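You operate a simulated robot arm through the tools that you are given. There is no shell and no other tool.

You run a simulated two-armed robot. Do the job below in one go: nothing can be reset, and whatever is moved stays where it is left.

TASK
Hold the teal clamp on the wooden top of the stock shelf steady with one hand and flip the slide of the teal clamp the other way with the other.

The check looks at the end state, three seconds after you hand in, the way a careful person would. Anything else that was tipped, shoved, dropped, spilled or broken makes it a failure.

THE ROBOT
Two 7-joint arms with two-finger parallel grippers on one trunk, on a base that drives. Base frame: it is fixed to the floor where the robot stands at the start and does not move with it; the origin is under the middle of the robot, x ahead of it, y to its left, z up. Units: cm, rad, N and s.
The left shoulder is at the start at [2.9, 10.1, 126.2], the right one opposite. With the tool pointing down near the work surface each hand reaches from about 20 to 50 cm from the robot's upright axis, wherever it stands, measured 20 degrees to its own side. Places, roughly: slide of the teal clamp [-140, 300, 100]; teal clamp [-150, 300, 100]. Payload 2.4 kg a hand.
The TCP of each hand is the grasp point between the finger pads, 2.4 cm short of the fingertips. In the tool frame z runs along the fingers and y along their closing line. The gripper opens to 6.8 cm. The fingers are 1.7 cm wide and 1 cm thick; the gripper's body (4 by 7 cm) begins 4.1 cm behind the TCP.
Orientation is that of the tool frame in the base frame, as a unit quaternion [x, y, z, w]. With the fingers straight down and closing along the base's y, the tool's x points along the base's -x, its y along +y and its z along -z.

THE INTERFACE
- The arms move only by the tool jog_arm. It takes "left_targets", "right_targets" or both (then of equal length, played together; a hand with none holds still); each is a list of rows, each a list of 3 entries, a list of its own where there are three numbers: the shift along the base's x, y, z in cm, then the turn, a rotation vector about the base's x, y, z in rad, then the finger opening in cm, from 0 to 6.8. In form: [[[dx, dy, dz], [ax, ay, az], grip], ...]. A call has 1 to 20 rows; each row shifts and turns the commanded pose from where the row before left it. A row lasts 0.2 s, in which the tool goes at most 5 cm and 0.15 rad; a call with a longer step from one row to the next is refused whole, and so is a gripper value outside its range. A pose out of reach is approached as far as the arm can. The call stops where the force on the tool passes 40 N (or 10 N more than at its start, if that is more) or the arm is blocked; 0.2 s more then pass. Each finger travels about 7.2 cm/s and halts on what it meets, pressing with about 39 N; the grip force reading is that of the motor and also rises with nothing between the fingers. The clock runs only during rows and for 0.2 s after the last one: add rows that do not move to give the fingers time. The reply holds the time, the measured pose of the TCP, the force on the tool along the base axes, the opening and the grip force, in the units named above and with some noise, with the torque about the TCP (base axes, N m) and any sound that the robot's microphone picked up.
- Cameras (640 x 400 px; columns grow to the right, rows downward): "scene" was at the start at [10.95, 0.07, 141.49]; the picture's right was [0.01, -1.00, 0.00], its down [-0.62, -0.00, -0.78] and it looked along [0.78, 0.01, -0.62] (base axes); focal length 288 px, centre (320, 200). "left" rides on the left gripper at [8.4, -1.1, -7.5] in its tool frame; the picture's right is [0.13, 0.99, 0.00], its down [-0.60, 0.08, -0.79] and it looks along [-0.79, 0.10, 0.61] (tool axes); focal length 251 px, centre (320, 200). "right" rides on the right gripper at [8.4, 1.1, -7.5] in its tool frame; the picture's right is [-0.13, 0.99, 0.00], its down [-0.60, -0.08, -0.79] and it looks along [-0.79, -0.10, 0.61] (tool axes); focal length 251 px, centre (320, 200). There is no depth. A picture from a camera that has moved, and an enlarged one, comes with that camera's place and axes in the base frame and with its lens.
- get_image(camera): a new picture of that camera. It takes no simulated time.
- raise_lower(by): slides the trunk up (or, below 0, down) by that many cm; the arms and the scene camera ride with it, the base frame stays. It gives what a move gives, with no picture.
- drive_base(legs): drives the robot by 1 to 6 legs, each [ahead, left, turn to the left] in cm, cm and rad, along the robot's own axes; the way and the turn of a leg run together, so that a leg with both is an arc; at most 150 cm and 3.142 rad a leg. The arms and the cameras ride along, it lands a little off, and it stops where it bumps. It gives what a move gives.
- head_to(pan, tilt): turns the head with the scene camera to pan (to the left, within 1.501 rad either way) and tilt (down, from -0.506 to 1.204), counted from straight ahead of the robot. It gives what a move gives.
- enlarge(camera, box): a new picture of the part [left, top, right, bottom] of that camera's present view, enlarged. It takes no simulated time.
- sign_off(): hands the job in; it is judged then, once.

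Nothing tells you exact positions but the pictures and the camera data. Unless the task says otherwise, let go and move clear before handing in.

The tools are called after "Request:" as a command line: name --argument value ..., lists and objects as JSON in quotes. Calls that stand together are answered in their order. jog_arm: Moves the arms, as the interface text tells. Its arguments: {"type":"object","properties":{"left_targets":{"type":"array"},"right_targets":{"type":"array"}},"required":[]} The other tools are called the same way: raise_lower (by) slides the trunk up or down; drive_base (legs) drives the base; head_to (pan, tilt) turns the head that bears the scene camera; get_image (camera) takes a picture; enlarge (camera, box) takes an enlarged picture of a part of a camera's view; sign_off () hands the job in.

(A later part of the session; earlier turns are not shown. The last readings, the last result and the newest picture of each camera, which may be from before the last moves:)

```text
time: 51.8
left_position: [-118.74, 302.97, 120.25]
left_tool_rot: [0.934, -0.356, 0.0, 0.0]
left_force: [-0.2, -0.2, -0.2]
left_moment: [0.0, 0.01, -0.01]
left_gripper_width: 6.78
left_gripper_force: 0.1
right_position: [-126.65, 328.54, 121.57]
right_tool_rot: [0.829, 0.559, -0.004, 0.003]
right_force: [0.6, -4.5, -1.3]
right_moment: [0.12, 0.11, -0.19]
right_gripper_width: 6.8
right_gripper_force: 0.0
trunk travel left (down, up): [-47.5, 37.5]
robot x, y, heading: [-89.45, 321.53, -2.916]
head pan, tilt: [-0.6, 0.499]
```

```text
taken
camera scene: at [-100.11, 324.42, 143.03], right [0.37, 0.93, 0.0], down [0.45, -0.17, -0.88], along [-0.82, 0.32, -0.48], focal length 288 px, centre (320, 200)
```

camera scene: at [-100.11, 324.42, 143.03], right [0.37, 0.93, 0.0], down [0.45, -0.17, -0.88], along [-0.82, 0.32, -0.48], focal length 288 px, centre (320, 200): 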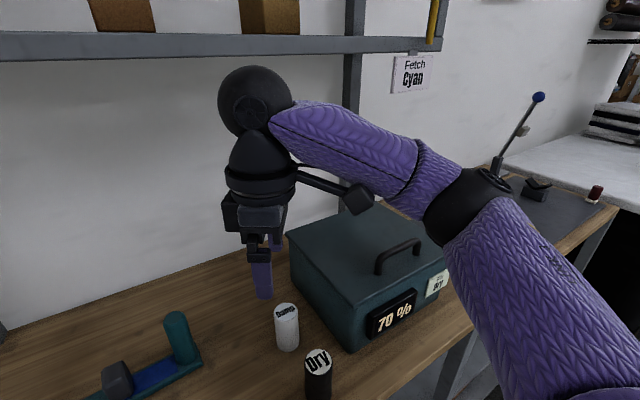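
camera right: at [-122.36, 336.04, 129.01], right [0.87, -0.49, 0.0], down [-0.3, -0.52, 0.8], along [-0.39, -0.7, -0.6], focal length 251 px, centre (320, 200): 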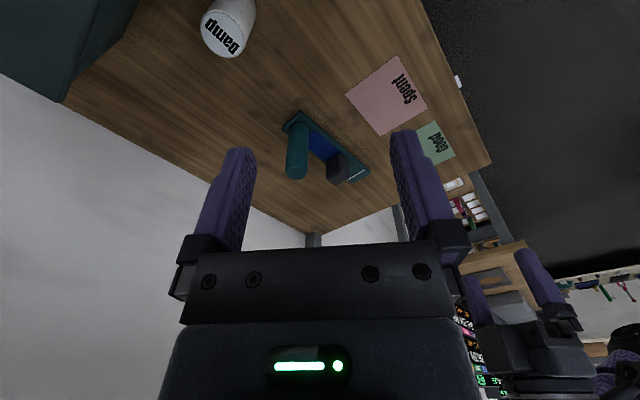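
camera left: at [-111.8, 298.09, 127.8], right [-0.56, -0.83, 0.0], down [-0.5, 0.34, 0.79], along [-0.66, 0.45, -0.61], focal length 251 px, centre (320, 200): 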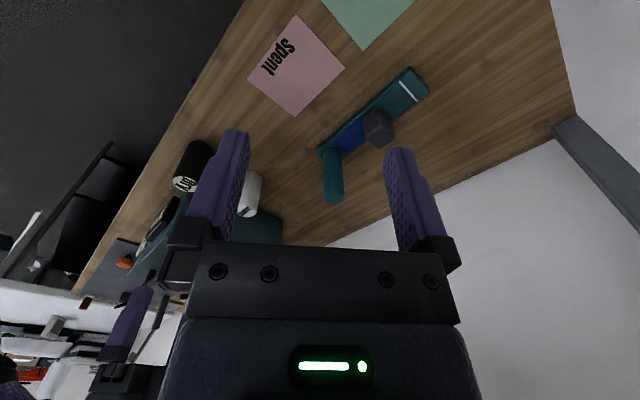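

As suspected, the right hand's camera box is touching its own forearm sleeve. I'll back the turn off slightly and extend the hand to above the post, which straightens the arm, then finish the turn there.

Request:
jog_arm --right_targets '[[[-0.5, -0.5, 0], [0, 0, -0.12], 6.8], [[-2.3, -2.8, -1.0], [0, 0, -0.05], 6.8], [[-2.3, -2.8, -1.0], [0, 0, 0], 6.8], [[-2.3, -2.8, -1.0], [0, 0, 0], 6.8], [[-2.3, -2.8, -1.5], [0, 0, 0], 6.8], [[-2.0, -2.7, -1.5], [0, 0, 0], 6.8], [[0, 0, 0], [0, 0, 0], 6.8]]'

Request:
get_image --camera "scene"

Request:
get_image --camera "right"

```text
time: 53.4
left_position: [-118.67, 302.75, 120.26]
left_tool_rot: [0.934, -0.356, -0.001, 0.0]
left_force: [-0.1, 0.4, 0.3]
left_moment: [0.0, 0.01, -0.02]
left_gripper_width: 6.79
left_gripper_force: 0.0
right_position: [-136.82, 315.83, 116.38]
right_tool_rot: [0.873, 0.488, -0.005, 0.002]
right_force: [0.3, 0.4, -0.4]
right_moment: [-0.01, 0.0, 0.0]
right_gripper_width: 6.78
right_gripper_force: 0.0
right hand out of reach, approached as far as the arm can: row 6
trunk travel left (down, up): [-47.5, 37.5]
robot x, y, heading: [-89.64, 321.56, -2.917]
head pan, tilt: [-0.6, 0.499]
```

```text
taken
camera scene: at [-100.1, 324.36, 143.04], right [0.37, 0.93, 0.0], down [0.45, -0.17, -0.88], along [-0.82, 0.32, -0.48], focal length 288 px, centre (320, 200)
```

scene: 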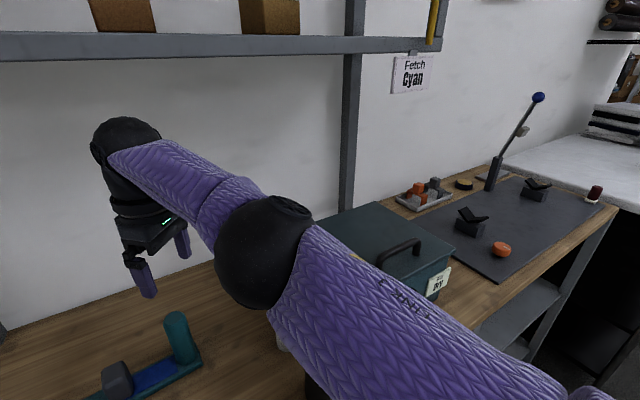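

```text
taken
camera right: at [-131.41, 322.5, 123.78], right [0.78, -0.63, 0.0], down [-0.38, -0.47, 0.8], along [-0.5, -0.62, -0.6], focal length 251 px, centre (320, 200)
```

right: 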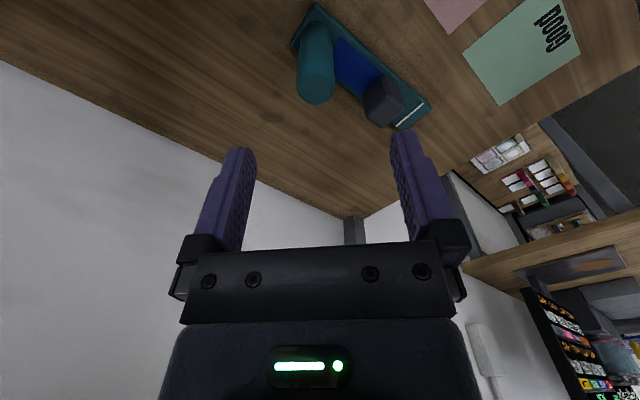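

The right hand falls about 2–3 cm short at this height, so I need to be slightly closer. I'll creep the base forward 3 cm more in two steps with the hands high.

Request:
drive_base --legs '[[1.5, 0, 0]]'

Request:
drive_base --legs '[[1.5, 0, 0]]'

Request:
head_to --pan 0.0 --tilt 0.9

Request:
get_image --camera "scene"

```text
time: 54.1
left_position: [-120.34, 302.47, 120.26]
left_tool_rot: [0.934, -0.356, 0.0, 0.0]
left_force: [0.0, 0.6, 0.0]
left_moment: [-0.01, -0.06, 0.01]
left_gripper_width: 6.79
left_gripper_force: 0.1
right_position: [-138.21, 315.38, 116.47]
right_tool_rot: [0.873, 0.487, -0.003, 0.003]
right_force: [-0.7, -0.5, 0.0]
right_moment: [-0.04, -0.03, -0.01]
right_gripper_width: 6.82
right_gripper_force: 0.1
trunk travel left (down, up): [-47.5, 37.5]
robot x, y, heading: [-90.96, 321.08, -2.912]
head pan, tilt: [-0.6, 0.499]
```

```text
time: 54.9
left_position: [-121.8, 302.14, 120.28]
left_tool_rot: [0.935, -0.356, 0.0, 0.0]
left_force: [0.2, 0.6, 0.8]
left_moment: [0.01, -0.02, 0.0]
left_gripper_width: 6.83
left_gripper_force: 0.0
right_position: [-139.76, 315.25, 116.34]
right_tool_rot: [0.873, 0.487, -0.003, 0.002]
right_force: [-0.1, -0.6, -0.9]
right_moment: [0.0, -0.03, -0.02]
right_gripper_width: 6.8
right_gripper_force: 0.0
trunk travel left (down, up): [-47.5, 37.5]
robot x, y, heading: [-92.9, 321.1, -2.922]
head pan, tilt: [-0.6, 0.499]
```

```text
time: 55.9
left_position: [-121.56, 302.18, 120.39]
left_tool_rot: [0.934, -0.356, 0.0, 0.0]
left_force: [0.0, -0.4, 0.5]
left_moment: [0.01, -0.01, -0.02]
left_gripper_width: 6.81
left_gripper_force: 0.1
right_position: [-139.77, 315.15, 116.41]
right_tool_rot: [0.873, 0.487, -0.004, 0.004]
right_force: [0.1, -0.4, -0.7]
right_moment: [-0.04, -0.03, 0.01]
right_gripper_width: 6.79
right_gripper_force: 0.0
trunk travel left (down, up): [-47.5, 37.5]
robot x, y, heading: [-92.78, 321.0, -2.918]
head pan, tilt: [0.0, 0.901]
```

```text
taken
camera scene: at [-101.93, 318.72, 139.65], right [-0.22, 0.97, 0.0], down [0.76, 0.17, -0.62], along [-0.61, -0.14, -0.78], focal length 288 px, centre (320, 200)
```

scene: 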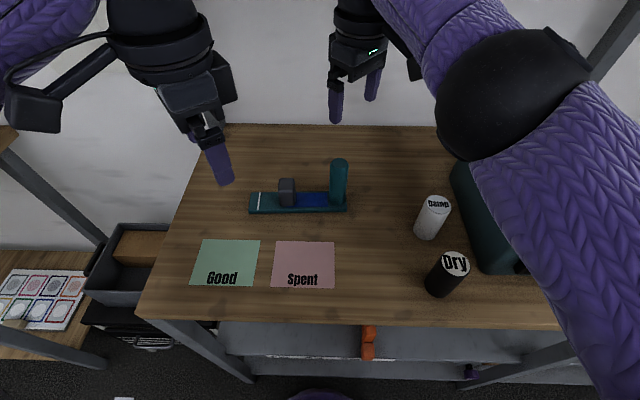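

No bump, and the clamp is closer. I'll take an enlarged look to refine its position from here.

Request:
enlarge --camera "scene" --box '[236, 140, 364, 220]'

Request:
enlarge --camera "right" --box '[270, 0, 430, 100]'

Request:
get_image --camera "left"

```text
5.00 times, centred on (300, 180) of scene
camera zoom: at [-101.93, 318.72, 139.65], right [-0.22, 0.97, 0.0], down [0.76, 0.17, -0.62], along [-0.61, -0.14, -0.78], focal length 1441 px, centre (420, 300)
```

zoom: 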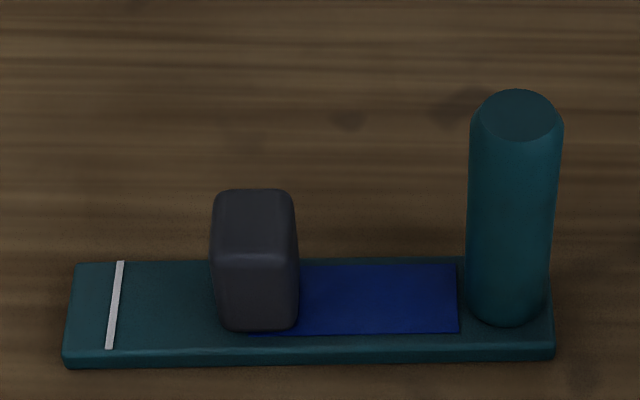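

```text
4.00 times, centred on (350, 50) of right
camera zoom: at [-134.35, 321.87, 123.78], right [0.78, -0.63, 0.0], down [-0.38, -0.46, 0.8], along [-0.5, -0.62, -0.6], focal length 1006 px, centre (200, 800)
```

zoom: 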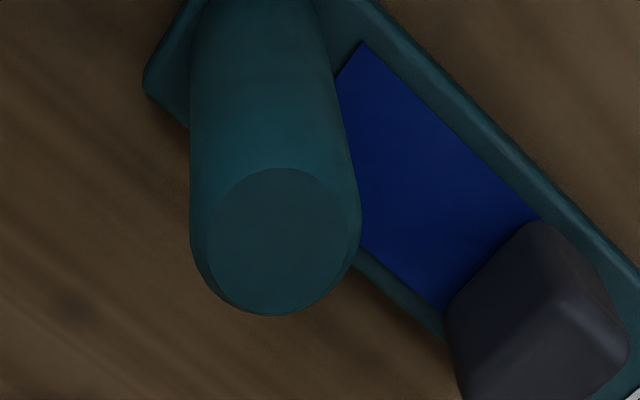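

```text
taken
camera left: at [-114.73, 297.39, 127.8], right [-0.56, -0.83, 0.0], down [-0.5, 0.34, 0.79], along [-0.66, 0.45, -0.61], focal length 251 px, centre (320, 200)
```

left: 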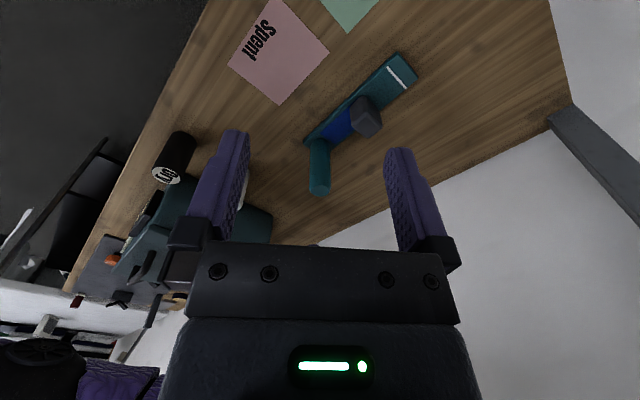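

Refined: post centre (-138.4, 314.1) with top at z≈104, slide centre (-136.0, 304.5). I'll now finish turning the right hand while centring it above the post, staying high.

Request:
jog_arm --right_targets '[[[0.3, -0.2, -0.7], [0, 0, 0.134], 6.8], [[0.3, -0.2, -0.7], [0, 0, 0.134], 6.8], [[0.3, -0.2, -0.7], [0, 0, 0.134], 6.8], [[0.3, -0.2, -0.7], [0, 0, 0.134], 6.8], [[0.17, -0.25, -0.7], [0, 0, 0.134], 6.8], [[0, 0, -0.5], [0, 0, 0.134], 6.8], [[0, 0, 0], [0, 0, 0], 6.8]]'

Request:
get_image --camera "right"

Request:
get_image --camera "scene"

```text
time: 57.5
left_position: [-121.63, 302.17, 120.36]
left_tool_rot: [0.934, -0.356, 0.0, 0.0]
left_force: [0.2, 0.5, -1.1]
left_moment: [-0.01, -0.02, 0.02]
left_gripper_width: 6.8
left_gripper_force: 0.0
right_position: [-138.4, 314.3, 112.39]
right_tool_rot: [0.612, 0.791, -0.001, 0.005]
right_force: [0.4, 0.5, 0.5]
right_moment: [0.02, -0.02, -0.02]
right_gripper_width: 6.79
right_gripper_force: 0.1
trunk travel left (down, up): [-47.5, 37.5]
robot x, y, heading: [-92.61, 320.61, -2.914]
head pan, tilt: [0.0, 0.901]
```

```text
taken
camera right: at [-139.43, 322.69, 119.8], right [0.99, 0.12, 0.0], down [0.07, -0.6, 0.8], along [0.1, -0.79, -0.6], focal length 251 px, centre (320, 200)
```

right: 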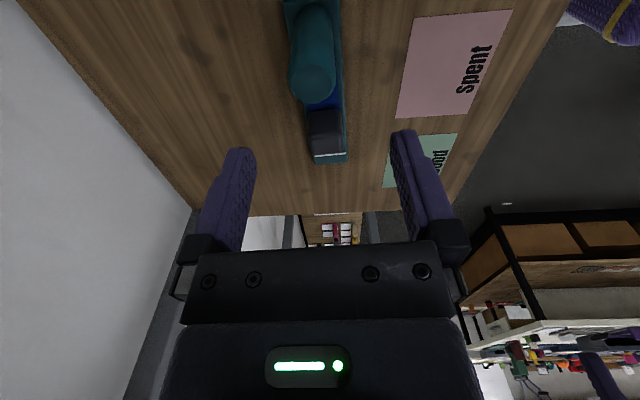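

```text
taken
camera scene: at [-101.93, 318.71, 139.65], right [-0.22, 0.97, 0.0], down [0.76, 0.18, -0.62], along [-0.61, -0.14, -0.78], focal length 288 px, centre (320, 200)
```

scene: 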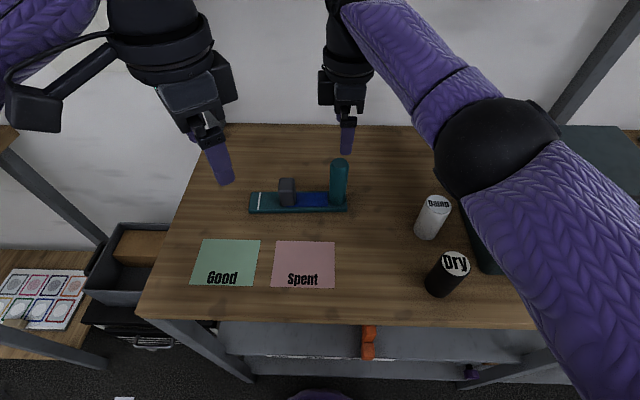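

The right hand is vertical, centred over the post with its fingers front and back of it. I'll lower it to about z 101.5.

Request:
jog_arm --right_targets '[[[0, -0.1, -1.5], [0, 0, 0], 6.8], [[0, 0, -1.5], [0, 0, 0], 6.8], [[0, 0, -1.5], [0, 0, 0], 6.8], [[0, 0, -1.5], [0, 0, 0], 6.8], [[0, 0, -1.5], [0, 0, 0], 6.8], [[0, 0, -1.5], [0, 0, 0], 6.8], [[0, 0, -1.5], [0, 0, 0], 6.8], [[0, 0, -0.4], [0, 0, 0], 6.8], [[0, 0, 0], [0, 0, 0], 6.8]]'

Request:
get_image --camera "right"

Request:
get_image --camera "scene"

Request:
enlarge --camera "scene" --box '[236, 120, 396, 220]'

```text
time: 59.5
left_position: [-121.64, 302.16, 120.26]
left_tool_rot: [0.934, -0.356, 0.0, 0.0]
left_force: [0.2, 0.4, -0.1]
left_moment: [-0.02, 0.03, 0.02]
left_gripper_width: 6.79
left_gripper_force: 0.1
right_position: [-138.41, 314.09, 101.52]
right_tool_rot: [0.614, 0.79, -0.002, 0.005]
right_force: [-0.3, -0.2, -0.4]
right_moment: [0.0, -0.02, -0.01]
right_gripper_width: 6.82
right_gripper_force: 0.0
trunk travel left (down, up): [-47.5, 37.5]
robot x, y, heading: [-92.48, 320.9, -2.914]
head pan, tilt: [0.0, 0.901]
```

```text
taken
camera right: at [-139.39, 322.51, 108.83], right [0.99, 0.12, 0.0], down [0.07, -0.6, 0.8], along [0.1, -0.79, -0.6], focal length 251 px, centre (320, 200)
```

right: 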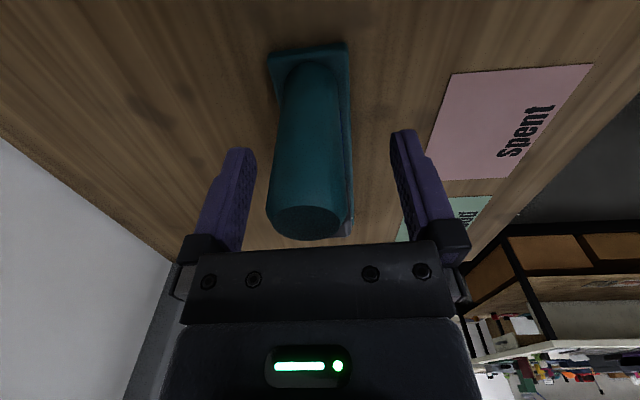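

```text
taken
camera scene: at [-101.93, 318.71, 139.65], right [-0.22, 0.97, 0.0], down [0.76, 0.18, -0.62], along [-0.61, -0.14, -0.78], focal length 288 px, centre (320, 200)
```

scene: 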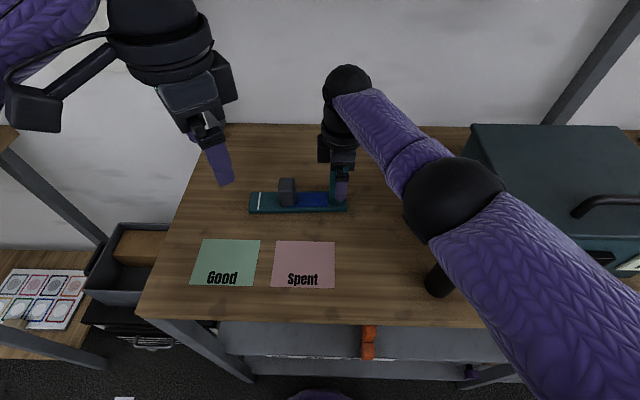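

```text
4.00 times, centred on (316, 170) of scene
camera zoom: at [-101.93, 318.71, 139.65], right [-0.22, 0.97, 0.0], down [0.76, 0.18, -0.62], along [-0.61, -0.14, -0.78], focal length 1153 px, centre (336, 320)
```

zoom: 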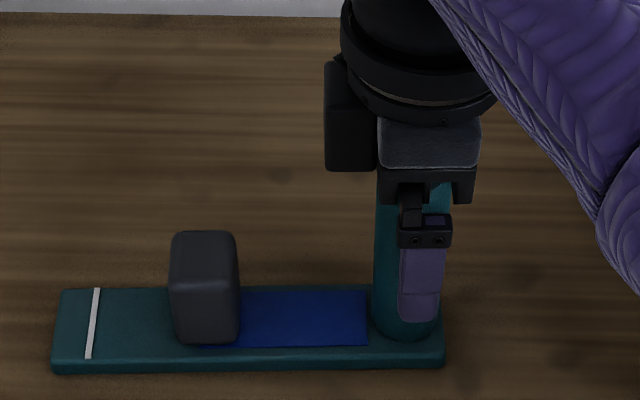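

The right fingers straddle the post front and back with the palm just above its top. I'll close the right gripper to hold the clamp steady.

Request:
jog_arm --right_targets '[[[0, 0, 0], [0, 0, 0], 4.5], [[0, 0, 0], [0, 0, 0], 3.0], [[0, 0, 0], [0, 0, 0], 1.5], [[0, 0, 0], [0, 0, 0], 0], [[0, 0, 0], [0, 0, 0], 0]]'

Request:
get_image --camera "right"

Request:
enlarge --camera "scene" --box '[236, 120, 396, 220]'

```text
time: 60.7
left_position: [-121.61, 302.15, 120.26]
left_tool_rot: [0.935, -0.356, 0.0, 0.0]
left_force: [-0.9, 0.1, 0.7]
left_moment: [-0.02, -0.01, -0.02]
left_gripper_width: 6.82
left_gripper_force: 0.1
right_position: [-138.32, 313.99, 101.45]
right_tool_rot: [0.614, 0.79, -0.002, 0.005]
right_force: [-1.1, -0.8, 0.6]
right_moment: [-0.05, 0.18, 0.01]
right_gripper_width: 3.34
right_gripper_force: 39.3
trunk travel left (down, up): [-47.5, 37.5]
robot x, y, heading: [-92.25, 320.99, -2.915]
head pan, tilt: [0.0, 0.901]
```

```text
taken
camera right: at [-139.4, 322.51, 108.85], right [0.99, 0.12, 0.0], down [0.07, -0.6, 0.8], along [0.1, -0.79, -0.6], focal length 251 px, centre (320, 200)
```

right: 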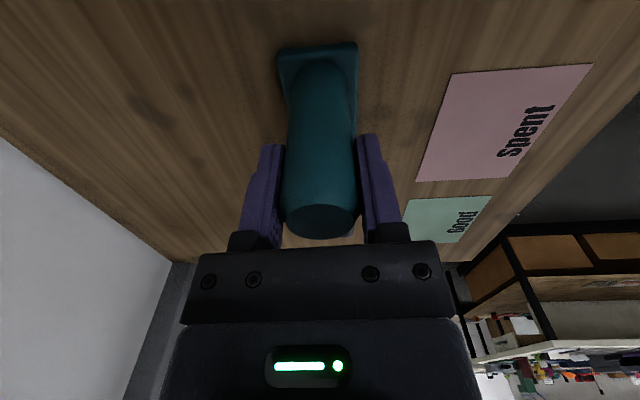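

```text
4.00 times, centred on (316, 170) of scene
camera zoom: at [-101.93, 318.71, 139.65], right [-0.22, 0.97, 0.0], down [0.76, 0.18, -0.62], along [-0.61, -0.14, -0.78], focal length 1153 px, centre (336, 320)
```

zoom: 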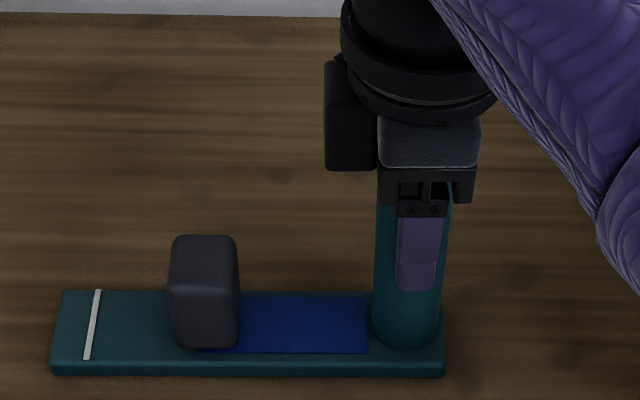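

The right hand now holds the post firmly (3.34 cm, 39 N) and the clamp barely moved. Next the left hand: turn it fully, tilt it outward by about 0.58 rad so the wrists stay apart, and bring it near the slide while still high.

Request:
jog_arm --left_targets '[[[-2.61, -0.6, -1.0], [0, 0, -0.1183], 6.8], [[-2.61, -0.6, -1.0], [0, 0, -0.1183], 6.8], [[-2.61, -0.6, -1.0], [0, 0, -0.1183], 6.8], [[-2.61, -0.6, -1.0], [0, 0, -0.1183], 6.8], [[-2.61, -0.6, -1.0], [0, 0, -0.1183], 6.8], [[0, 0, -0.5], [0.1405, 0.036, 0], 6.8], [[0, 0, -0.5], [0.1405, 0.036, 0], 6.8], [[0, 0, -0.5], [0.1405, 0.036, 0], 6.8], [[0, 0, -0.5], [0.1405, 0.036, 0], 6.8], [[0, 0, 0], [0, 0, 0], 6.8]]'

Request:
get_image --camera "left"

Request:
get_image --camera "scene"

```text
time: 61.1
left_position: [-124.26, 301.81, 119.33]
left_tool_rot: [0.917, -0.399, -0.005, -0.003]
left_force: [-7.9, 7.1, -9.4]
left_moment: [0.13, 0.06, -0.08]
left_gripper_width: 6.78
left_gripper_force: 0.1
right_position: [-138.18, 314.03, 101.49]
right_tool_rot: [0.613, 0.79, -0.003, 0.005]
right_force: [-0.4, 0.3, 0.5]
right_moment: [-0.21, 0.1, -0.07]
right_gripper_width: 3.34
right_gripper_force: 39.2
trunk travel left (down, up): [-47.5, 37.5]
robot x, y, heading: [-92.63, 320.98, -2.913]
head pan, tilt: [0.0, 0.901]
stopped in row 2 (left hand): the force on the tool passed its limit at 88 N (the readings are from after the stop); the commanded pose is now the measured one
```

```text
taken
camera left: at [-117.7, 296.32, 126.73], right [-0.64, -0.77, 0.0], down [-0.46, 0.38, 0.8], along [-0.61, 0.51, -0.6], focal length 251 px, centre (320, 200)
```

left: 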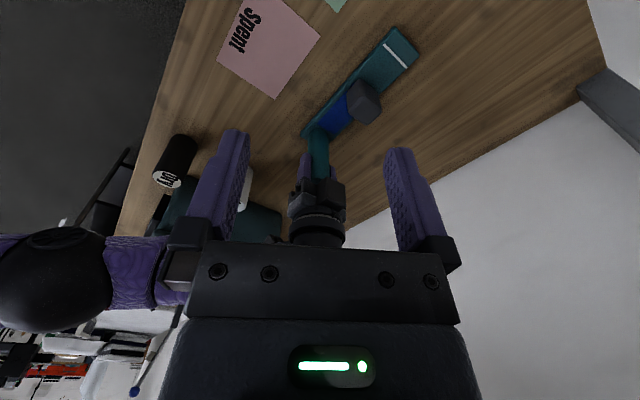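

```text
taken
camera scene: at [-101.93, 318.72, 139.65], right [-0.22, 0.97, 0.0], down [0.76, 0.18, -0.62], along [-0.61, -0.14, -0.78], focal length 288 px, centre (320, 200)
```

scene: 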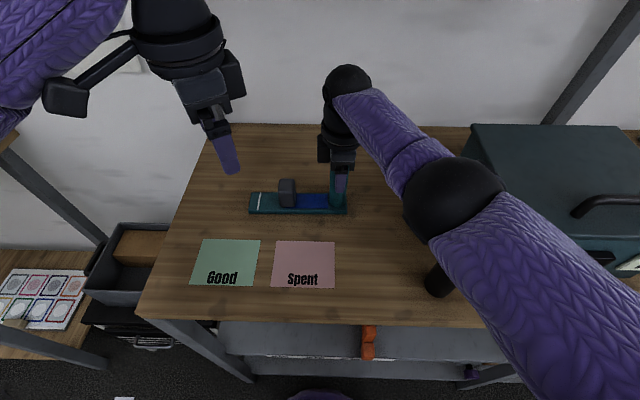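

The left hand's camera box touched its own forearm the same way. I'll turn it back a little, extend the arm first, and then finish the turn as I did on the right.

Request:
jog_arm --left_targets '[[[-0.3, -0.2, 0], [0, 0, 0.14], 6.8], [[-0.5, -0.2, 0], [0, 0, 0.14], 6.8], [[-2.2, -0.5, -1.0], [0, 0, 0], 6.8], [[-2.2, -0.5, -1.0], [0, 0, 0], 6.8], [[-2.2, -0.5, -1.0], [0, 0, 0], 6.8], [[-2.2, -0.5, -1.0], [0, 0, 0], 6.8], [[0, 0, 0], [0, 0, 0], 6.8]]'

Request:
get_image --camera "scene"

Request:
get_image --camera "left"

```text
time: 62.7
left_position: [-133.68, 299.52, 115.36]
left_tool_rot: [0.963, -0.268, -0.005, -0.002]
left_force: [0.5, -0.8, 0.9]
left_moment: [-0.01, 0.0, 0.01]
left_gripper_width: 6.8
left_gripper_force: 0.0
right_position: [-138.3, 314.03, 101.42]
right_tool_rot: [0.613, 0.79, -0.002, 0.005]
right_force: [0.5, 0.3, 1.6]
right_moment: [0.02, 0.07, 0.06]
right_gripper_width: 3.35
right_gripper_force: 38.9
trunk travel left (down, up): [-47.5, 37.5]
robot x, y, heading: [-92.54, 320.99, -2.916]
head pan, tilt: [0.0, 0.901]
```

```text
taken
camera scene: at [-101.92, 318.72, 139.65], right [-0.22, 0.97, 0.0], down [0.76, 0.18, -0.62], along [-0.61, -0.14, -0.78], focal length 288 px, centre (320, 200)
```

scene: 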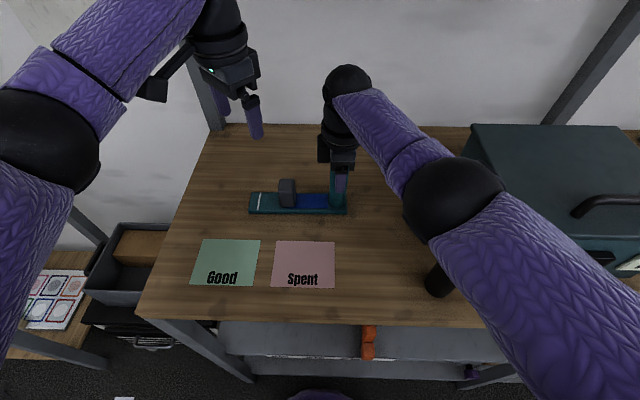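

```text
taken
camera left: at [-125.99, 295.92, 122.76], right [-0.4, -0.92, 0.0], down [-0.55, 0.24, 0.8], along [-0.73, 0.32, -0.6], focal length 251 px, centre (320, 200)
```

left: 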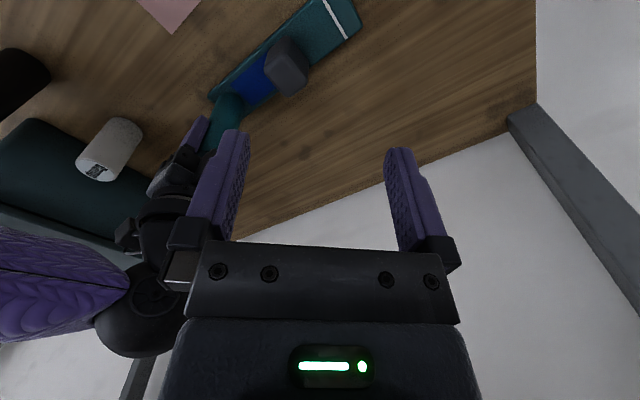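

The left hand is extended with its camera just under the forearm. I'll tilt the hand outward first (which drops the camera away from the forearm) and then finish the turn.

Request:
jog_arm --left_targets '[[[0, 0, 0], [0.075, 0.1241, 0], 6.8], [[0, 0, 0], [0.075, 0.1241, 0], 6.8], [[0, 0, 0], [0.075, 0.1241, 0], 6.8], [[0, 0, 0], [0.075, 0.1241, 0], 6.8], [[0, 0, 0], [0, 0, -0.1295], 6.8], [[0, 0, 0], [0, 0, -0.1295], 6.8], [[0, 0, 0], [0, 0, -0.1295], 6.8], [[0, 0, 0], [0, 0, -0.1295], 6.8], [[0, 0, 0], [0, 0, -0.1295], 6.8], [[0, 0, 0], [0, 0, -0.1295], 6.8], [[0, 0, 0], [0, 0, 0], 6.8]]'

Request:
get_image --camera "scene"

Request:
get_image --camera "left"

```text
time: 65.1
left_position: [-133.75, 299.41, 115.29]
left_tool_rot: [0.755, -0.587, -0.23, -0.18]
left_force: [-0.8, 1.1, 0.1]
left_moment: [-0.02, 0.0, -0.03]
left_gripper_width: 6.82
left_gripper_force: 0.0
right_position: [-138.24, 314.12, 101.48]
right_tool_rot: [0.614, 0.789, -0.003, 0.006]
right_force: [1.2, -0.4, -1.2]
right_moment: [0.0, 0.07, 0.02]
right_gripper_width: 3.33
right_gripper_force: 39.4
trunk travel left (down, up): [-47.5, 37.5]
robot x, y, heading: [-92.16, 321.01, -2.915]
head pan, tilt: [0.0, 0.901]
```

```text
taken
camera scene: at [-101.93, 318.71, 139.65], right [-0.22, 0.97, 0.0], down [0.76, 0.18, -0.62], along [-0.61, -0.14, -0.78], focal length 288 px, centre (320, 200)
```

scene: 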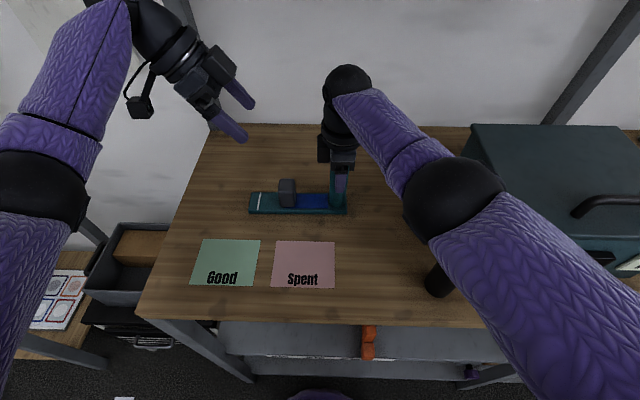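

```text
taken
camera left: at [-130.07, 288.82, 116.9], right [-0.93, -0.35, -0.08], down [-0.09, 0.04, 0.99], along [-0.34, 0.94, -0.07], focal length 251 px, centre (320, 200)
```

left: 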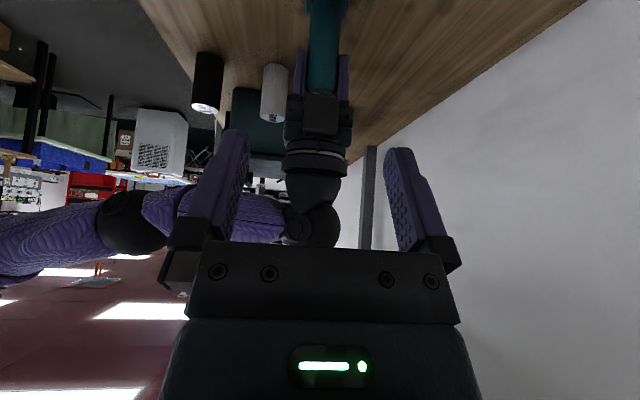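

The left hand is now tilted with its fingers pointing down toward the right and closing front-to-back, clear of the right hand. I'll move it to just above the slide.

Request:
jog_arm --left_targets '[[[-0.5, 1.28, -2.0], [0, 0, 0], 6.8], [[-0.5, 1.28, -2.0], [0, 0, 0], 6.8], [[-0.5, 1.28, -2.0], [0, 0, 0], 6.8], [[-0.5, 1.28, -2.0], [0, 0, 0], 6.8], [[0, 0, 0], [0, 0, 0], 6.8]]'

Request:
get_image --camera "scene"

Request:
enlarge --camera "scene" --box '[220, 100, 380, 220]'

Request:
get_image --camera "left"

```text
time: 66.3
left_position: [-135.66, 304.62, 107.44]
left_tool_rot: [0.756, -0.586, -0.229, -0.18]
left_force: [0.0, -1.5, -0.6]
left_moment: [-0.01, -0.01, -0.02]
left_gripper_width: 6.78
left_gripper_force: 0.1
right_position: [-138.22, 313.93, 101.49]
right_tool_rot: [0.613, 0.79, -0.002, 0.005]
right_force: [1.4, 0.0, 0.1]
right_moment: [0.02, 0.03, 0.02]
right_gripper_width: 3.36
right_gripper_force: 39.3
trunk travel left (down, up): [-47.5, 37.5]
robot x, y, heading: [-92.54, 321.3, -2.916]
head pan, tilt: [0.0, 0.901]
```

```text
taken
camera scene: at [-101.93, 318.71, 139.65], right [-0.22, 0.97, 0.0], down [0.76, 0.18, -0.62], along [-0.61, -0.14, -0.78], focal length 288 px, centre (320, 200)
```

scene: 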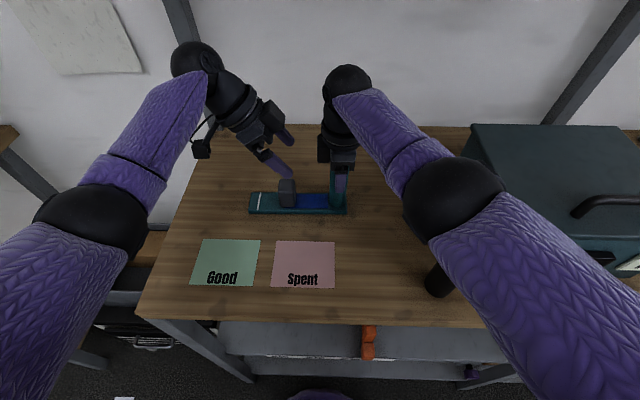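

```text
3.33 times, centred on (300, 160) of scene
camera zoom: at [-101.93, 318.71, 139.65], right [-0.22, 0.97, 0.0], down [0.76, 0.18, -0.62], along [-0.61, -0.14, -0.78], focal length 961 px, centre (387, 333)
```

zoom: 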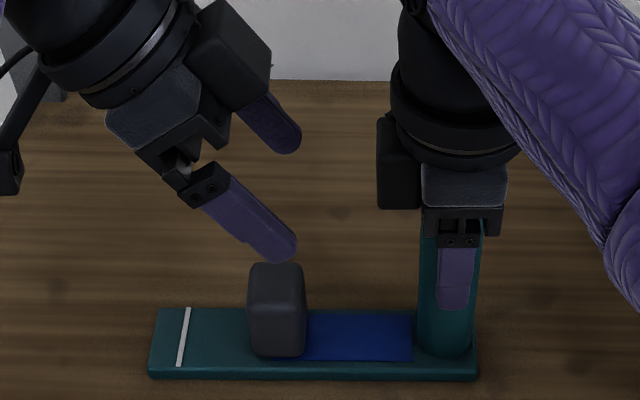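

```text
taken
camera left: at [-131.95, 294.03, 108.99], right [-0.93, -0.35, -0.08], down [-0.09, 0.04, 0.99], along [-0.35, 0.94, -0.07], focal length 251 px, centre (320, 200)
```

left: 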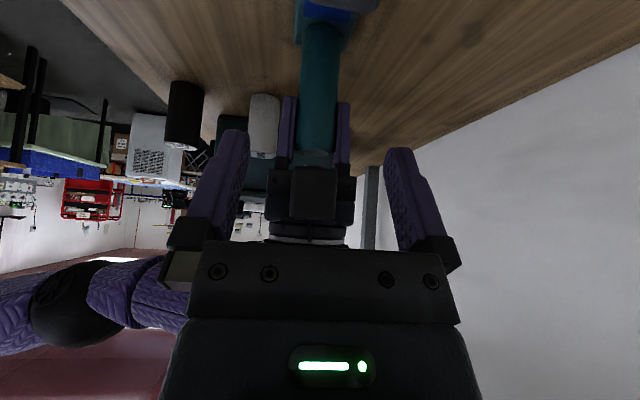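

The left fingers straddle the slide's position from above. I'll lower the left hand about 10 cm to the slide.

Request:
jog_arm --left_targets '[[[0, 0, -1.6], [0, 0, 0], 6.8], [[0, 0, -1.6], [0, 0, 0], 6.8], [[0, 0, -1.6], [0, 0, 0], 6.8], [[0, 0, -1.6], [0, 0, 0], 6.8], [[0, 0, -1.6], [0, 0, 0], 6.8], [[0, 0, -1.2], [0, 0, 0], 6.8], [[0, 0, -1.0], [0, 0, 0], 6.8], [[0, 0, 0], [0, 0, 0], 6.8]]'

Request:
enlarge --camera "scene" --box '[220, 100, 380, 220]'

Request:
get_image --camera "left"

Request:
get_image --camera "right"

```text
time: 68.1
left_position: [-135.83, 304.65, 97.24]
left_tool_rot: [0.756, -0.586, -0.229, -0.18]
left_force: [-0.3, -0.1, -0.1]
left_moment: [-0.02, -0.02, -0.02]
left_gripper_width: 6.79
left_gripper_force: 0.1
right_position: [-138.23, 313.99, 101.49]
right_tool_rot: [0.614, 0.79, -0.002, 0.005]
right_force: [-0.1, 0.0, 1.3]
right_moment: [-0.06, 0.15, -0.01]
right_gripper_width: 3.36
right_gripper_force: 39.0
trunk travel left (down, up): [-47.5, 37.5]
robot x, y, heading: [-92.37, 320.87, -2.916]
head pan, tilt: [0.0, 0.901]
```

```text
3.33 times, centred on (300, 160) of scene
camera zoom: at [-101.93, 318.71, 139.65], right [-0.22, 0.97, 0.0], down [0.76, 0.18, -0.62], along [-0.61, -0.14, -0.78], focal length 961 px, centre (387, 333)
```

zoom: 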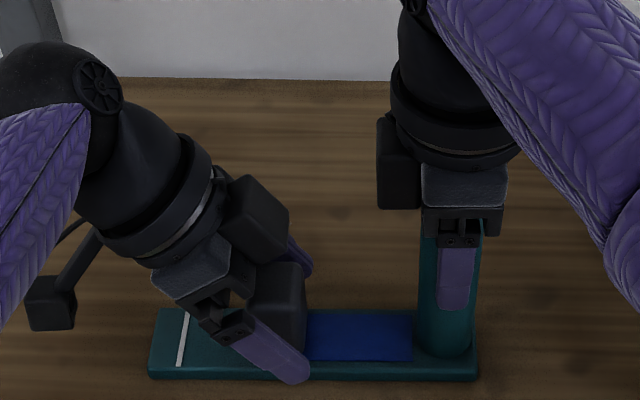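

```text
taken
camera left: at [-132.01, 294.01, 98.75], right [-0.93, -0.35, -0.08], down [-0.09, 0.04, 0.99], along [-0.35, 0.94, -0.07], focal length 251 px, centre (320, 200)
```

left: 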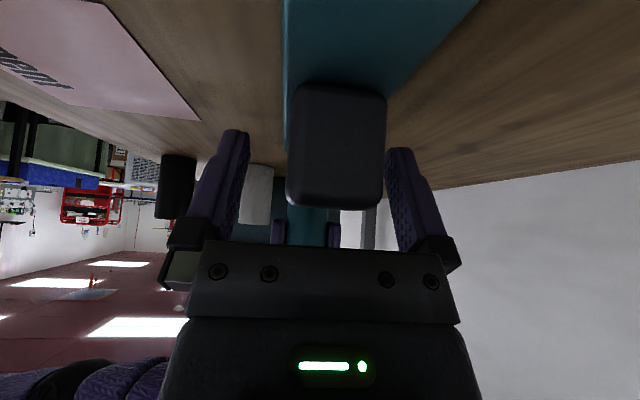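

```text
taken
camera right: at [-139.39, 322.51, 108.85], right [0.99, 0.12, 0.0], down [0.07, -0.6, 0.8], along [0.1, -0.79, -0.6], focal length 251 px, centre (320, 200)
```

right: 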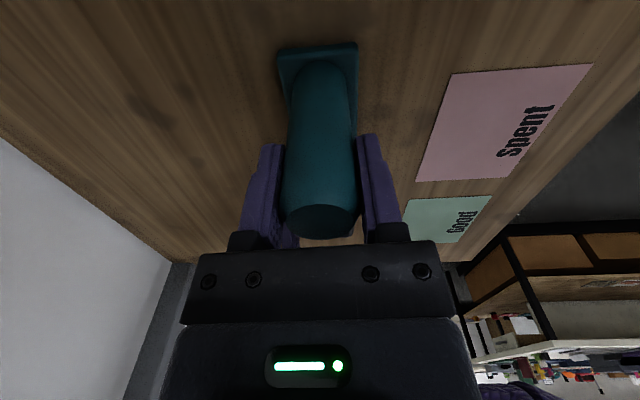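

The slide sits between the left fingers, slightly toward the back finger. I'll shift the hand about 0.3 cm back to centre it, then close part-way and check.

Request:
jog_arm --left_targets '[[[-0.29, -0.07, 0], [0, 0, 0], 6.8], [[0, 0, 0], [0, 0, 0], 5.6], [[0, 0, 0], [0, 0, 0], 4.6], [[0, 0, 0], [0, 0, 0], 4.4]]'

Request:
get_image --camera "left"

Request:
enlarge --camera "scene" --box '[236, 140, 364, 220]'

```text
time: 69.1
left_position: [-136.07, 304.45, 97.21]
left_tool_rot: [0.756, -0.586, -0.23, -0.18]
left_force: [-0.1, -0.4, 0.5]
left_moment: [0.04, 0.0, -0.02]
left_gripper_width: 4.47
left_gripper_force: 0.5
right_position: [-138.28, 314.06, 101.48]
right_tool_rot: [0.613, 0.79, -0.003, 0.005]
right_force: [-0.1, -0.2, -0.6]
right_moment: [0.04, 0.0, 0.06]
right_gripper_width: 3.33
right_gripper_force: 38.4
trunk travel left (down, up): [-47.5, 37.5]
robot x, y, heading: [-92.39, 320.63, -2.92]
head pan, tilt: [0.0, 0.901]
```

```text
taken
camera left: at [-132.28, 293.9, 98.78], right [-0.93, -0.35, -0.08], down [-0.09, 0.04, 0.99], along [-0.35, 0.94, -0.07], focal length 251 px, centre (320, 200)
```

left: 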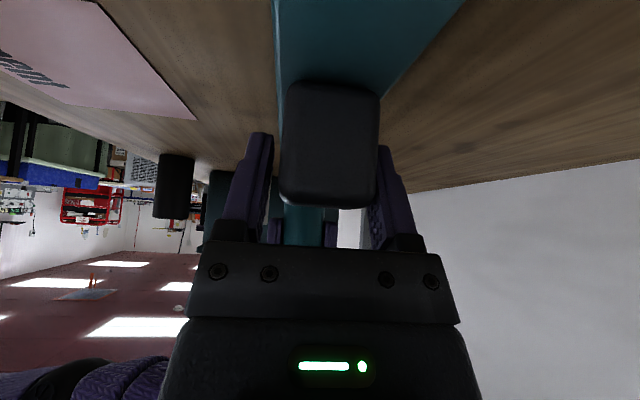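

```text
5.00 times, centred on (300, 180) of scene
camera zoom: at [-101.93, 318.72, 139.65], right [-0.22, 0.97, 0.0], down [0.76, 0.18, -0.62], along [-0.61, -0.14, -0.78], focal length 1441 px, centre (420, 300)
```

zoom: 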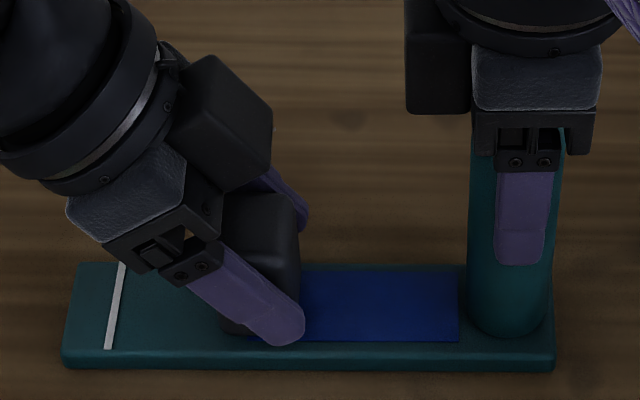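

The slide is nearly centred between the fingers. I'll close the left gripper on it fully.

Request:
jog_arm --left_targets '[[[0, 0, 0], [0, 0, 0], 3.8], [[0, 0, 0], [0, 0, 0], 3.2], [[0, 0, 0], [0, 0, 0], 2.4], [[0, 0, 0], [0, 0, 0], 1.5], [[0, 0, 0], [0, 0, 0], 0.5], [[0, 0, 0], [0, 0, 0], 0.0]]'

Request:
get_image --camera "left"

Request:
enlarge --camera "scene" --box '[236, 140, 364, 220]'

```text
time: 70.5
left_position: [-136.07, 304.35, 97.22]
left_tool_rot: [0.756, -0.586, -0.23, -0.18]
left_force: [-1.7, -0.8, 4.5]
left_moment: [-0.1, -0.2, -0.35]
left_gripper_width: 3.97
left_gripper_force: 38.7
right_position: [-138.35, 313.97, 101.32]
right_tool_rot: [0.614, 0.79, -0.003, 0.004]
right_force: [-1.5, 1.9, 0.2]
right_moment: [-0.02, 0.37, 0.18]
right_gripper_width: 3.35
right_gripper_force: 38.7
trunk travel left (down, up): [-47.5, 37.5]
robot x, y, heading: [-92.68, 321.03, -2.916]
head pan, tilt: [0.0, 0.901]
```

```text
taken
camera left: at [-132.29, 293.91, 98.79], right [-0.93, -0.35, -0.08], down [-0.09, 0.04, 0.99], along [-0.35, 0.94, -0.07], focal length 251 px, centre (320, 200)
```

left: 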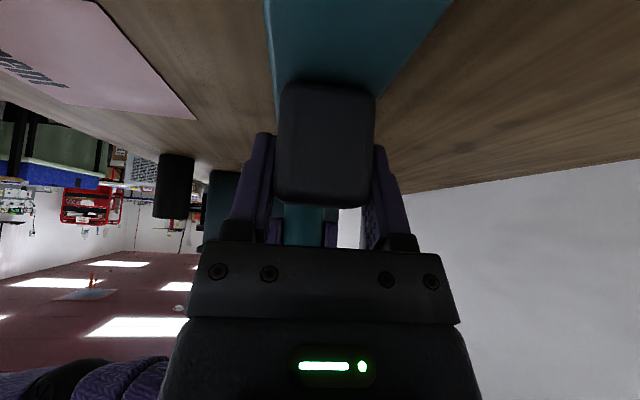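

```text
5.00 times, centred on (300, 180) of scene
camera zoom: at [-101.95, 318.72, 139.65], right [-0.22, 0.97, 0.0], down [0.76, 0.18, -0.62], along [-0.6, -0.14, -0.78], focal length 1441 px, centre (420, 300)
```

zoom: 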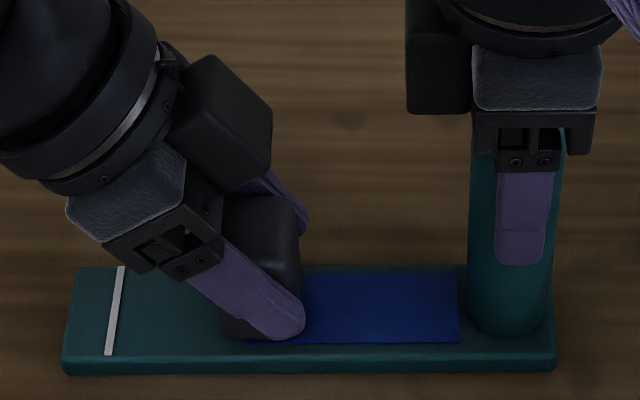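

Both hands are holding: right on the post (3.35 cm), left on the slide (3.97 cm). I'll test which way the slide is free by nudging it slightly left (away from the post) and reading the forces.

Request:
jog_arm --left_targets '[[[0.06, -0.24, 0], [0, 0, 0], 0], [[0.06, -0.24, 0], [0, 0, 0], 0], [[0, 0, 0], [0, 0, 0], 0]]'

Request:
enlarge --camera "scene" --box '[236, 140, 364, 220]'

```text
time: 71.3
left_position: [-135.98, 304.0, 97.26]
left_tool_rot: [0.755, -0.587, -0.23, -0.18]
left_force: [9.5, 2.4, 17.0]
left_moment: [0.34, 0.03, -0.95]
left_gripper_width: 3.95
left_gripper_force: 38.9
right_position: [-138.18, 314.03, 101.39]
right_tool_rot: [0.614, 0.79, -0.003, 0.005]
right_force: [-8.5, -2.9, -8.9]
right_moment: [0.04, 0.59, -0.02]
right_gripper_width: 3.36
right_gripper_force: 38.9
trunk travel left (down, up): [-47.5, 37.5]
robot x, y, heading: [-92.56, 320.71, -2.912]
head pan, tilt: [0.0, 0.901]
```

```text
5.00 times, centred on (300, 180) of scene
camera zoom: at [-101.9, 318.73, 139.66], right [-0.22, 0.97, 0.0], down [0.76, 0.18, -0.62], along [-0.61, -0.14, -0.78], focal length 1441 px, centre (420, 300)
```

zoom: 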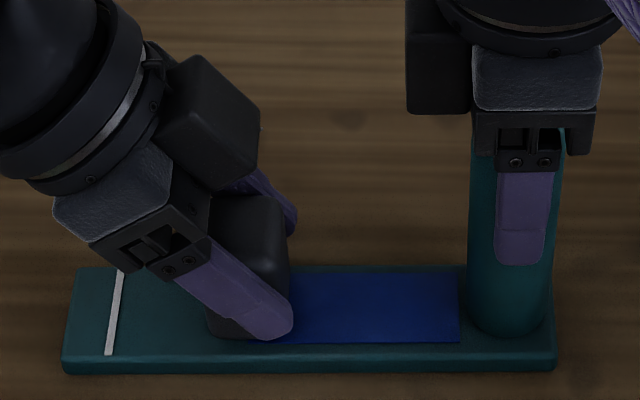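

The slide moved left freely (about 0.5 cm) with almost no resistance while the base stayed put. Now I'll test the other direction, moving it right past where it started.

Request:
jog_arm --left_targets '[[[-0.06, 0.24, 0], [0, 0, 0], 0], [[-0.06, 0.24, 0], [0, 0, 0], 0], [[0, 0, 0], [0, 0, 0], 0]]'

Request:
jog_arm --left_targets '[[[-0.06, 0.24, 0], [0, 0, 0], 0], [[-0.06, 0.24, 0], [0, 0, 0], 0], [[0, 0, 0], [0, 0, 0], 0]]'

Request:
enlarge --camera "scene" --box '[236, 140, 364, 220]'

```text
time: 72.1
left_position: [-135.97, 304.5, 97.26]
left_tool_rot: [0.756, -0.586, -0.229, -0.18]
left_force: [14.1, 2.4, 26.7]
left_moment: [0.21, -0.14, -0.8]
left_gripper_width: 3.94
left_gripper_force: 38.9
right_position: [-138.27, 314.04, 101.55]
right_tool_rot: [0.614, 0.789, -0.002, 0.005]
right_force: [-11.4, -4.0, -15.2]
right_moment: [0.27, 0.82, -0.26]
right_gripper_width: 3.33
right_gripper_force: 39.3
trunk travel left (down, up): [-47.5, 37.5]
robot x, y, heading: [-92.72, 320.79, -2.914]
head pan, tilt: [0.0, 0.901]
```

```text
time: 72.9
left_position: [-136.03, 304.76, 97.02]
left_tool_rot: [0.757, -0.586, -0.228, -0.178]
left_force: [7.7, -27.5, 10.6]
left_moment: [-0.1, -0.05, -0.63]
left_gripper_width: 3.96
left_gripper_force: 39.0
right_position: [-138.22, 314.13, 101.51]
right_tool_rot: [0.614, 0.789, -0.001, 0.003]
right_force: [-8.9, 22.2, 0.1]
right_moment: [-0.58, 0.43, 0.11]
right_gripper_width: 3.36
right_gripper_force: 39.4
trunk travel left (down, up): [-47.5, 37.5]
robot x, y, heading: [-92.29, 320.66, -2.916]
head pan, tilt: [0.0, 0.901]
```

```text
5.00 times, centred on (300, 180) of scene
camera zoom: at [-101.86, 318.69, 139.66], right [-0.22, 0.97, 0.0], down [0.76, 0.18, -0.62], along [-0.61, -0.14, -0.78], focal length 1441 px, centre (420, 300)
```

zoom: 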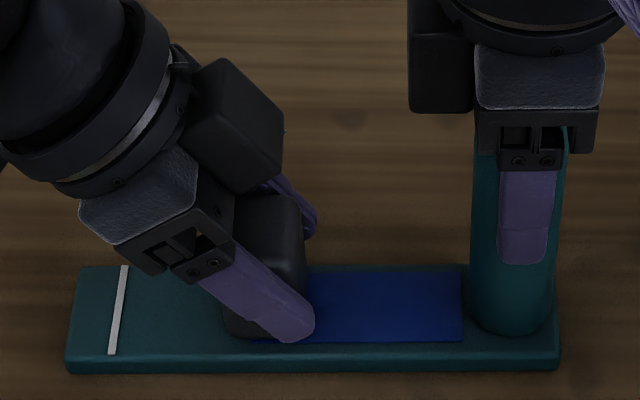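

The slide is blocked to the right (28 N reaction, it didn't move relative to the base) but free to the left, so it started at its right stop and must go left toward the white line. I'll relieve the side loads slightly and slide it left step by step.

Request:
jog_arm --left_targets '[[[0.12, -0.22, 0.1], [0, 0, 0], 0], [[0.1, -0.39, 0.03], [0, 0, 0], 0], [[0.1, -0.39, 0], [0, 0, 0], 0], [[0.1, -0.39, 0], [0, 0, 0], 0], [[0, 0, 0], [0, 0, 0], 0]]'

Request:
enlarge --camera "scene" --box '[236, 140, 364, 220]'

```text
time: 74.1
left_position: [-135.82, 303.58, 97.23]
left_tool_rot: [0.756, -0.586, -0.229, -0.181]
left_force: [3.2, 1.6, -7.1]
left_moment: [0.34, -0.18, -0.54]
left_gripper_width: 3.96
left_gripper_force: 39.1
right_position: [-138.23, 314.08, 101.46]
right_tool_rot: [0.614, 0.789, -0.003, 0.005]
right_force: [-3.6, -1.1, 6.6]
right_moment: [-1.2, 0.16, 0.14]
right_gripper_width: 3.34
right_gripper_force: 38.6
trunk travel left (down, up): [-47.5, 37.5]
robot x, y, heading: [-92.36, 321.3, -2.917]
head pan, tilt: [0.0, 0.901]
```

```text
5.00 times, centred on (300, 180) of scene
camera zoom: at [-101.96, 318.71, 139.64], right [-0.22, 0.97, 0.0], down [0.76, 0.18, -0.62], along [-0.6, -0.14, -0.78], focal length 1441 px, centre (420, 300)
```

zoom: 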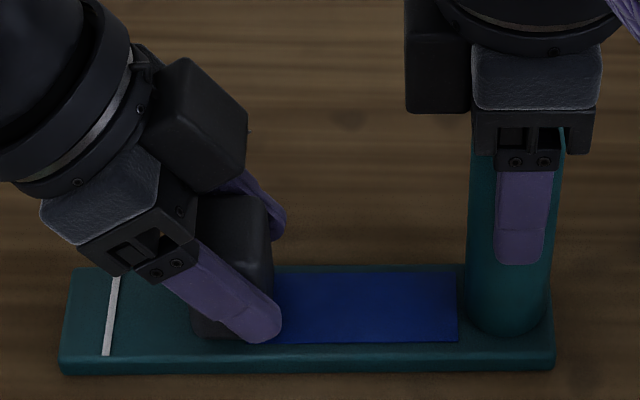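

The slide follows left smoothly and the base isn't moving. I'll continue.

Request:
jog_arm --left_targets '[[[0.1, -0.39, 0], [0, 0, 0], 0], [[0.1, -0.39, 0], [0, 0, 0], 0], [[0.1, -0.39, 0], [0, 0, 0], 0], [[0.1, -0.39, 0], [0, 0, 0], 0], [[0, 0, 0], [0, 0, 0], 0]]'

Request:
enlarge --camera "scene" --box '[236, 140, 364, 220]'

```text
time: 75.3
left_position: [-135.38, 302.0, 97.21]
left_tool_rot: [0.756, -0.586, -0.228, -0.18]
left_force: [2.3, 0.1, -8.7]
left_moment: [-0.54, -0.28, -0.41]
left_gripper_width: 3.97
left_gripper_force: 38.9
right_position: [-138.26, 314.02, 101.48]
right_tool_rot: [0.613, 0.79, -0.002, 0.005]
right_force: [-2.7, -1.3, 10.4]
right_moment: [-0.72, 0.1, 0.14]
right_gripper_width: 3.37
right_gripper_force: 39.4
trunk travel left (down, up): [-47.5, 37.5]
robot x, y, heading: [-92.49, 320.97, -2.919]
head pan, tilt: [0.0, 0.901]
```

```text
5.00 times, centred on (300, 180) of scene
camera zoom: at [-101.95, 318.7, 139.65], right [-0.22, 0.97, 0.0], down [0.76, 0.18, -0.62], along [-0.6, -0.14, -0.78], focal length 1441 px, centre (420, 300)
```

zoom: 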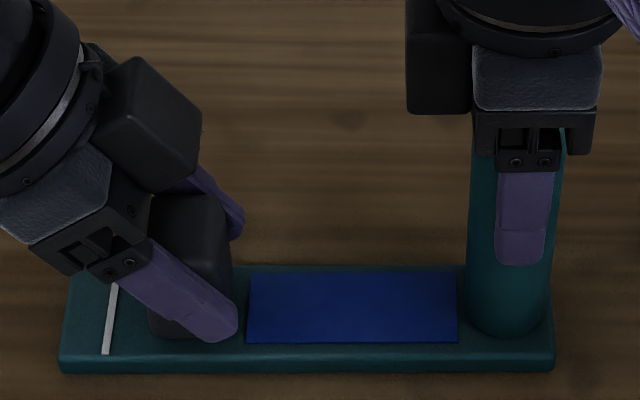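

The slide is now entirely off the blue field and approaching the white line. I'll continue left in small steps until it meets its stop.

Request:
jog_arm --left_targets '[[[0.075, -0.29, 0], [0, 0, 0], 0], [[0.075, -0.29, 0], [0, 0, 0], 0], [[0.075, -0.29, 0], [0, 0, 0], 0], [[0.075, -0.29, 0], [0, 0, 0], 0], [[0, 0, 0], [0, 0, 0], 0]]'

Request:
enlarge --camera "scene" --box '[236, 140, 364, 220]'

```text
time: 76.5
left_position: [-134.9, 300.75, 97.24]
left_tool_rot: [0.756, -0.586, -0.229, -0.18]
left_force: [-2.3, -0.7, -2.4]
left_moment: [0.33, -0.27, 0.18]
left_gripper_width: 3.98
left_gripper_force: 39.0
right_position: [-138.14, 313.95, 101.44]
right_tool_rot: [0.613, 0.79, -0.003, 0.004]
right_force: [2.7, -0.8, 4.3]
right_moment: [-0.83, 0.1, 0.26]
right_gripper_width: 3.32
right_gripper_force: 39.0
trunk travel left (down, up): [-47.5, 37.5]
robot x, y, heading: [-92.6, 321.03, -2.914]
head pan, tilt: [0.0, 0.901]
```

```text
5.00 times, centred on (300, 180) of scene
camera zoom: at [-101.93, 318.69, 139.65], right [-0.22, 0.97, 0.0], down [0.76, 0.18, -0.62], along [-0.61, -0.14, -0.78], focal length 1441 px, centre (420, 300)
```

zoom: 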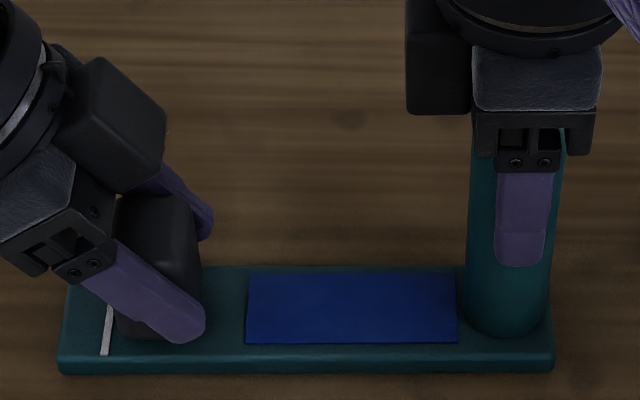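

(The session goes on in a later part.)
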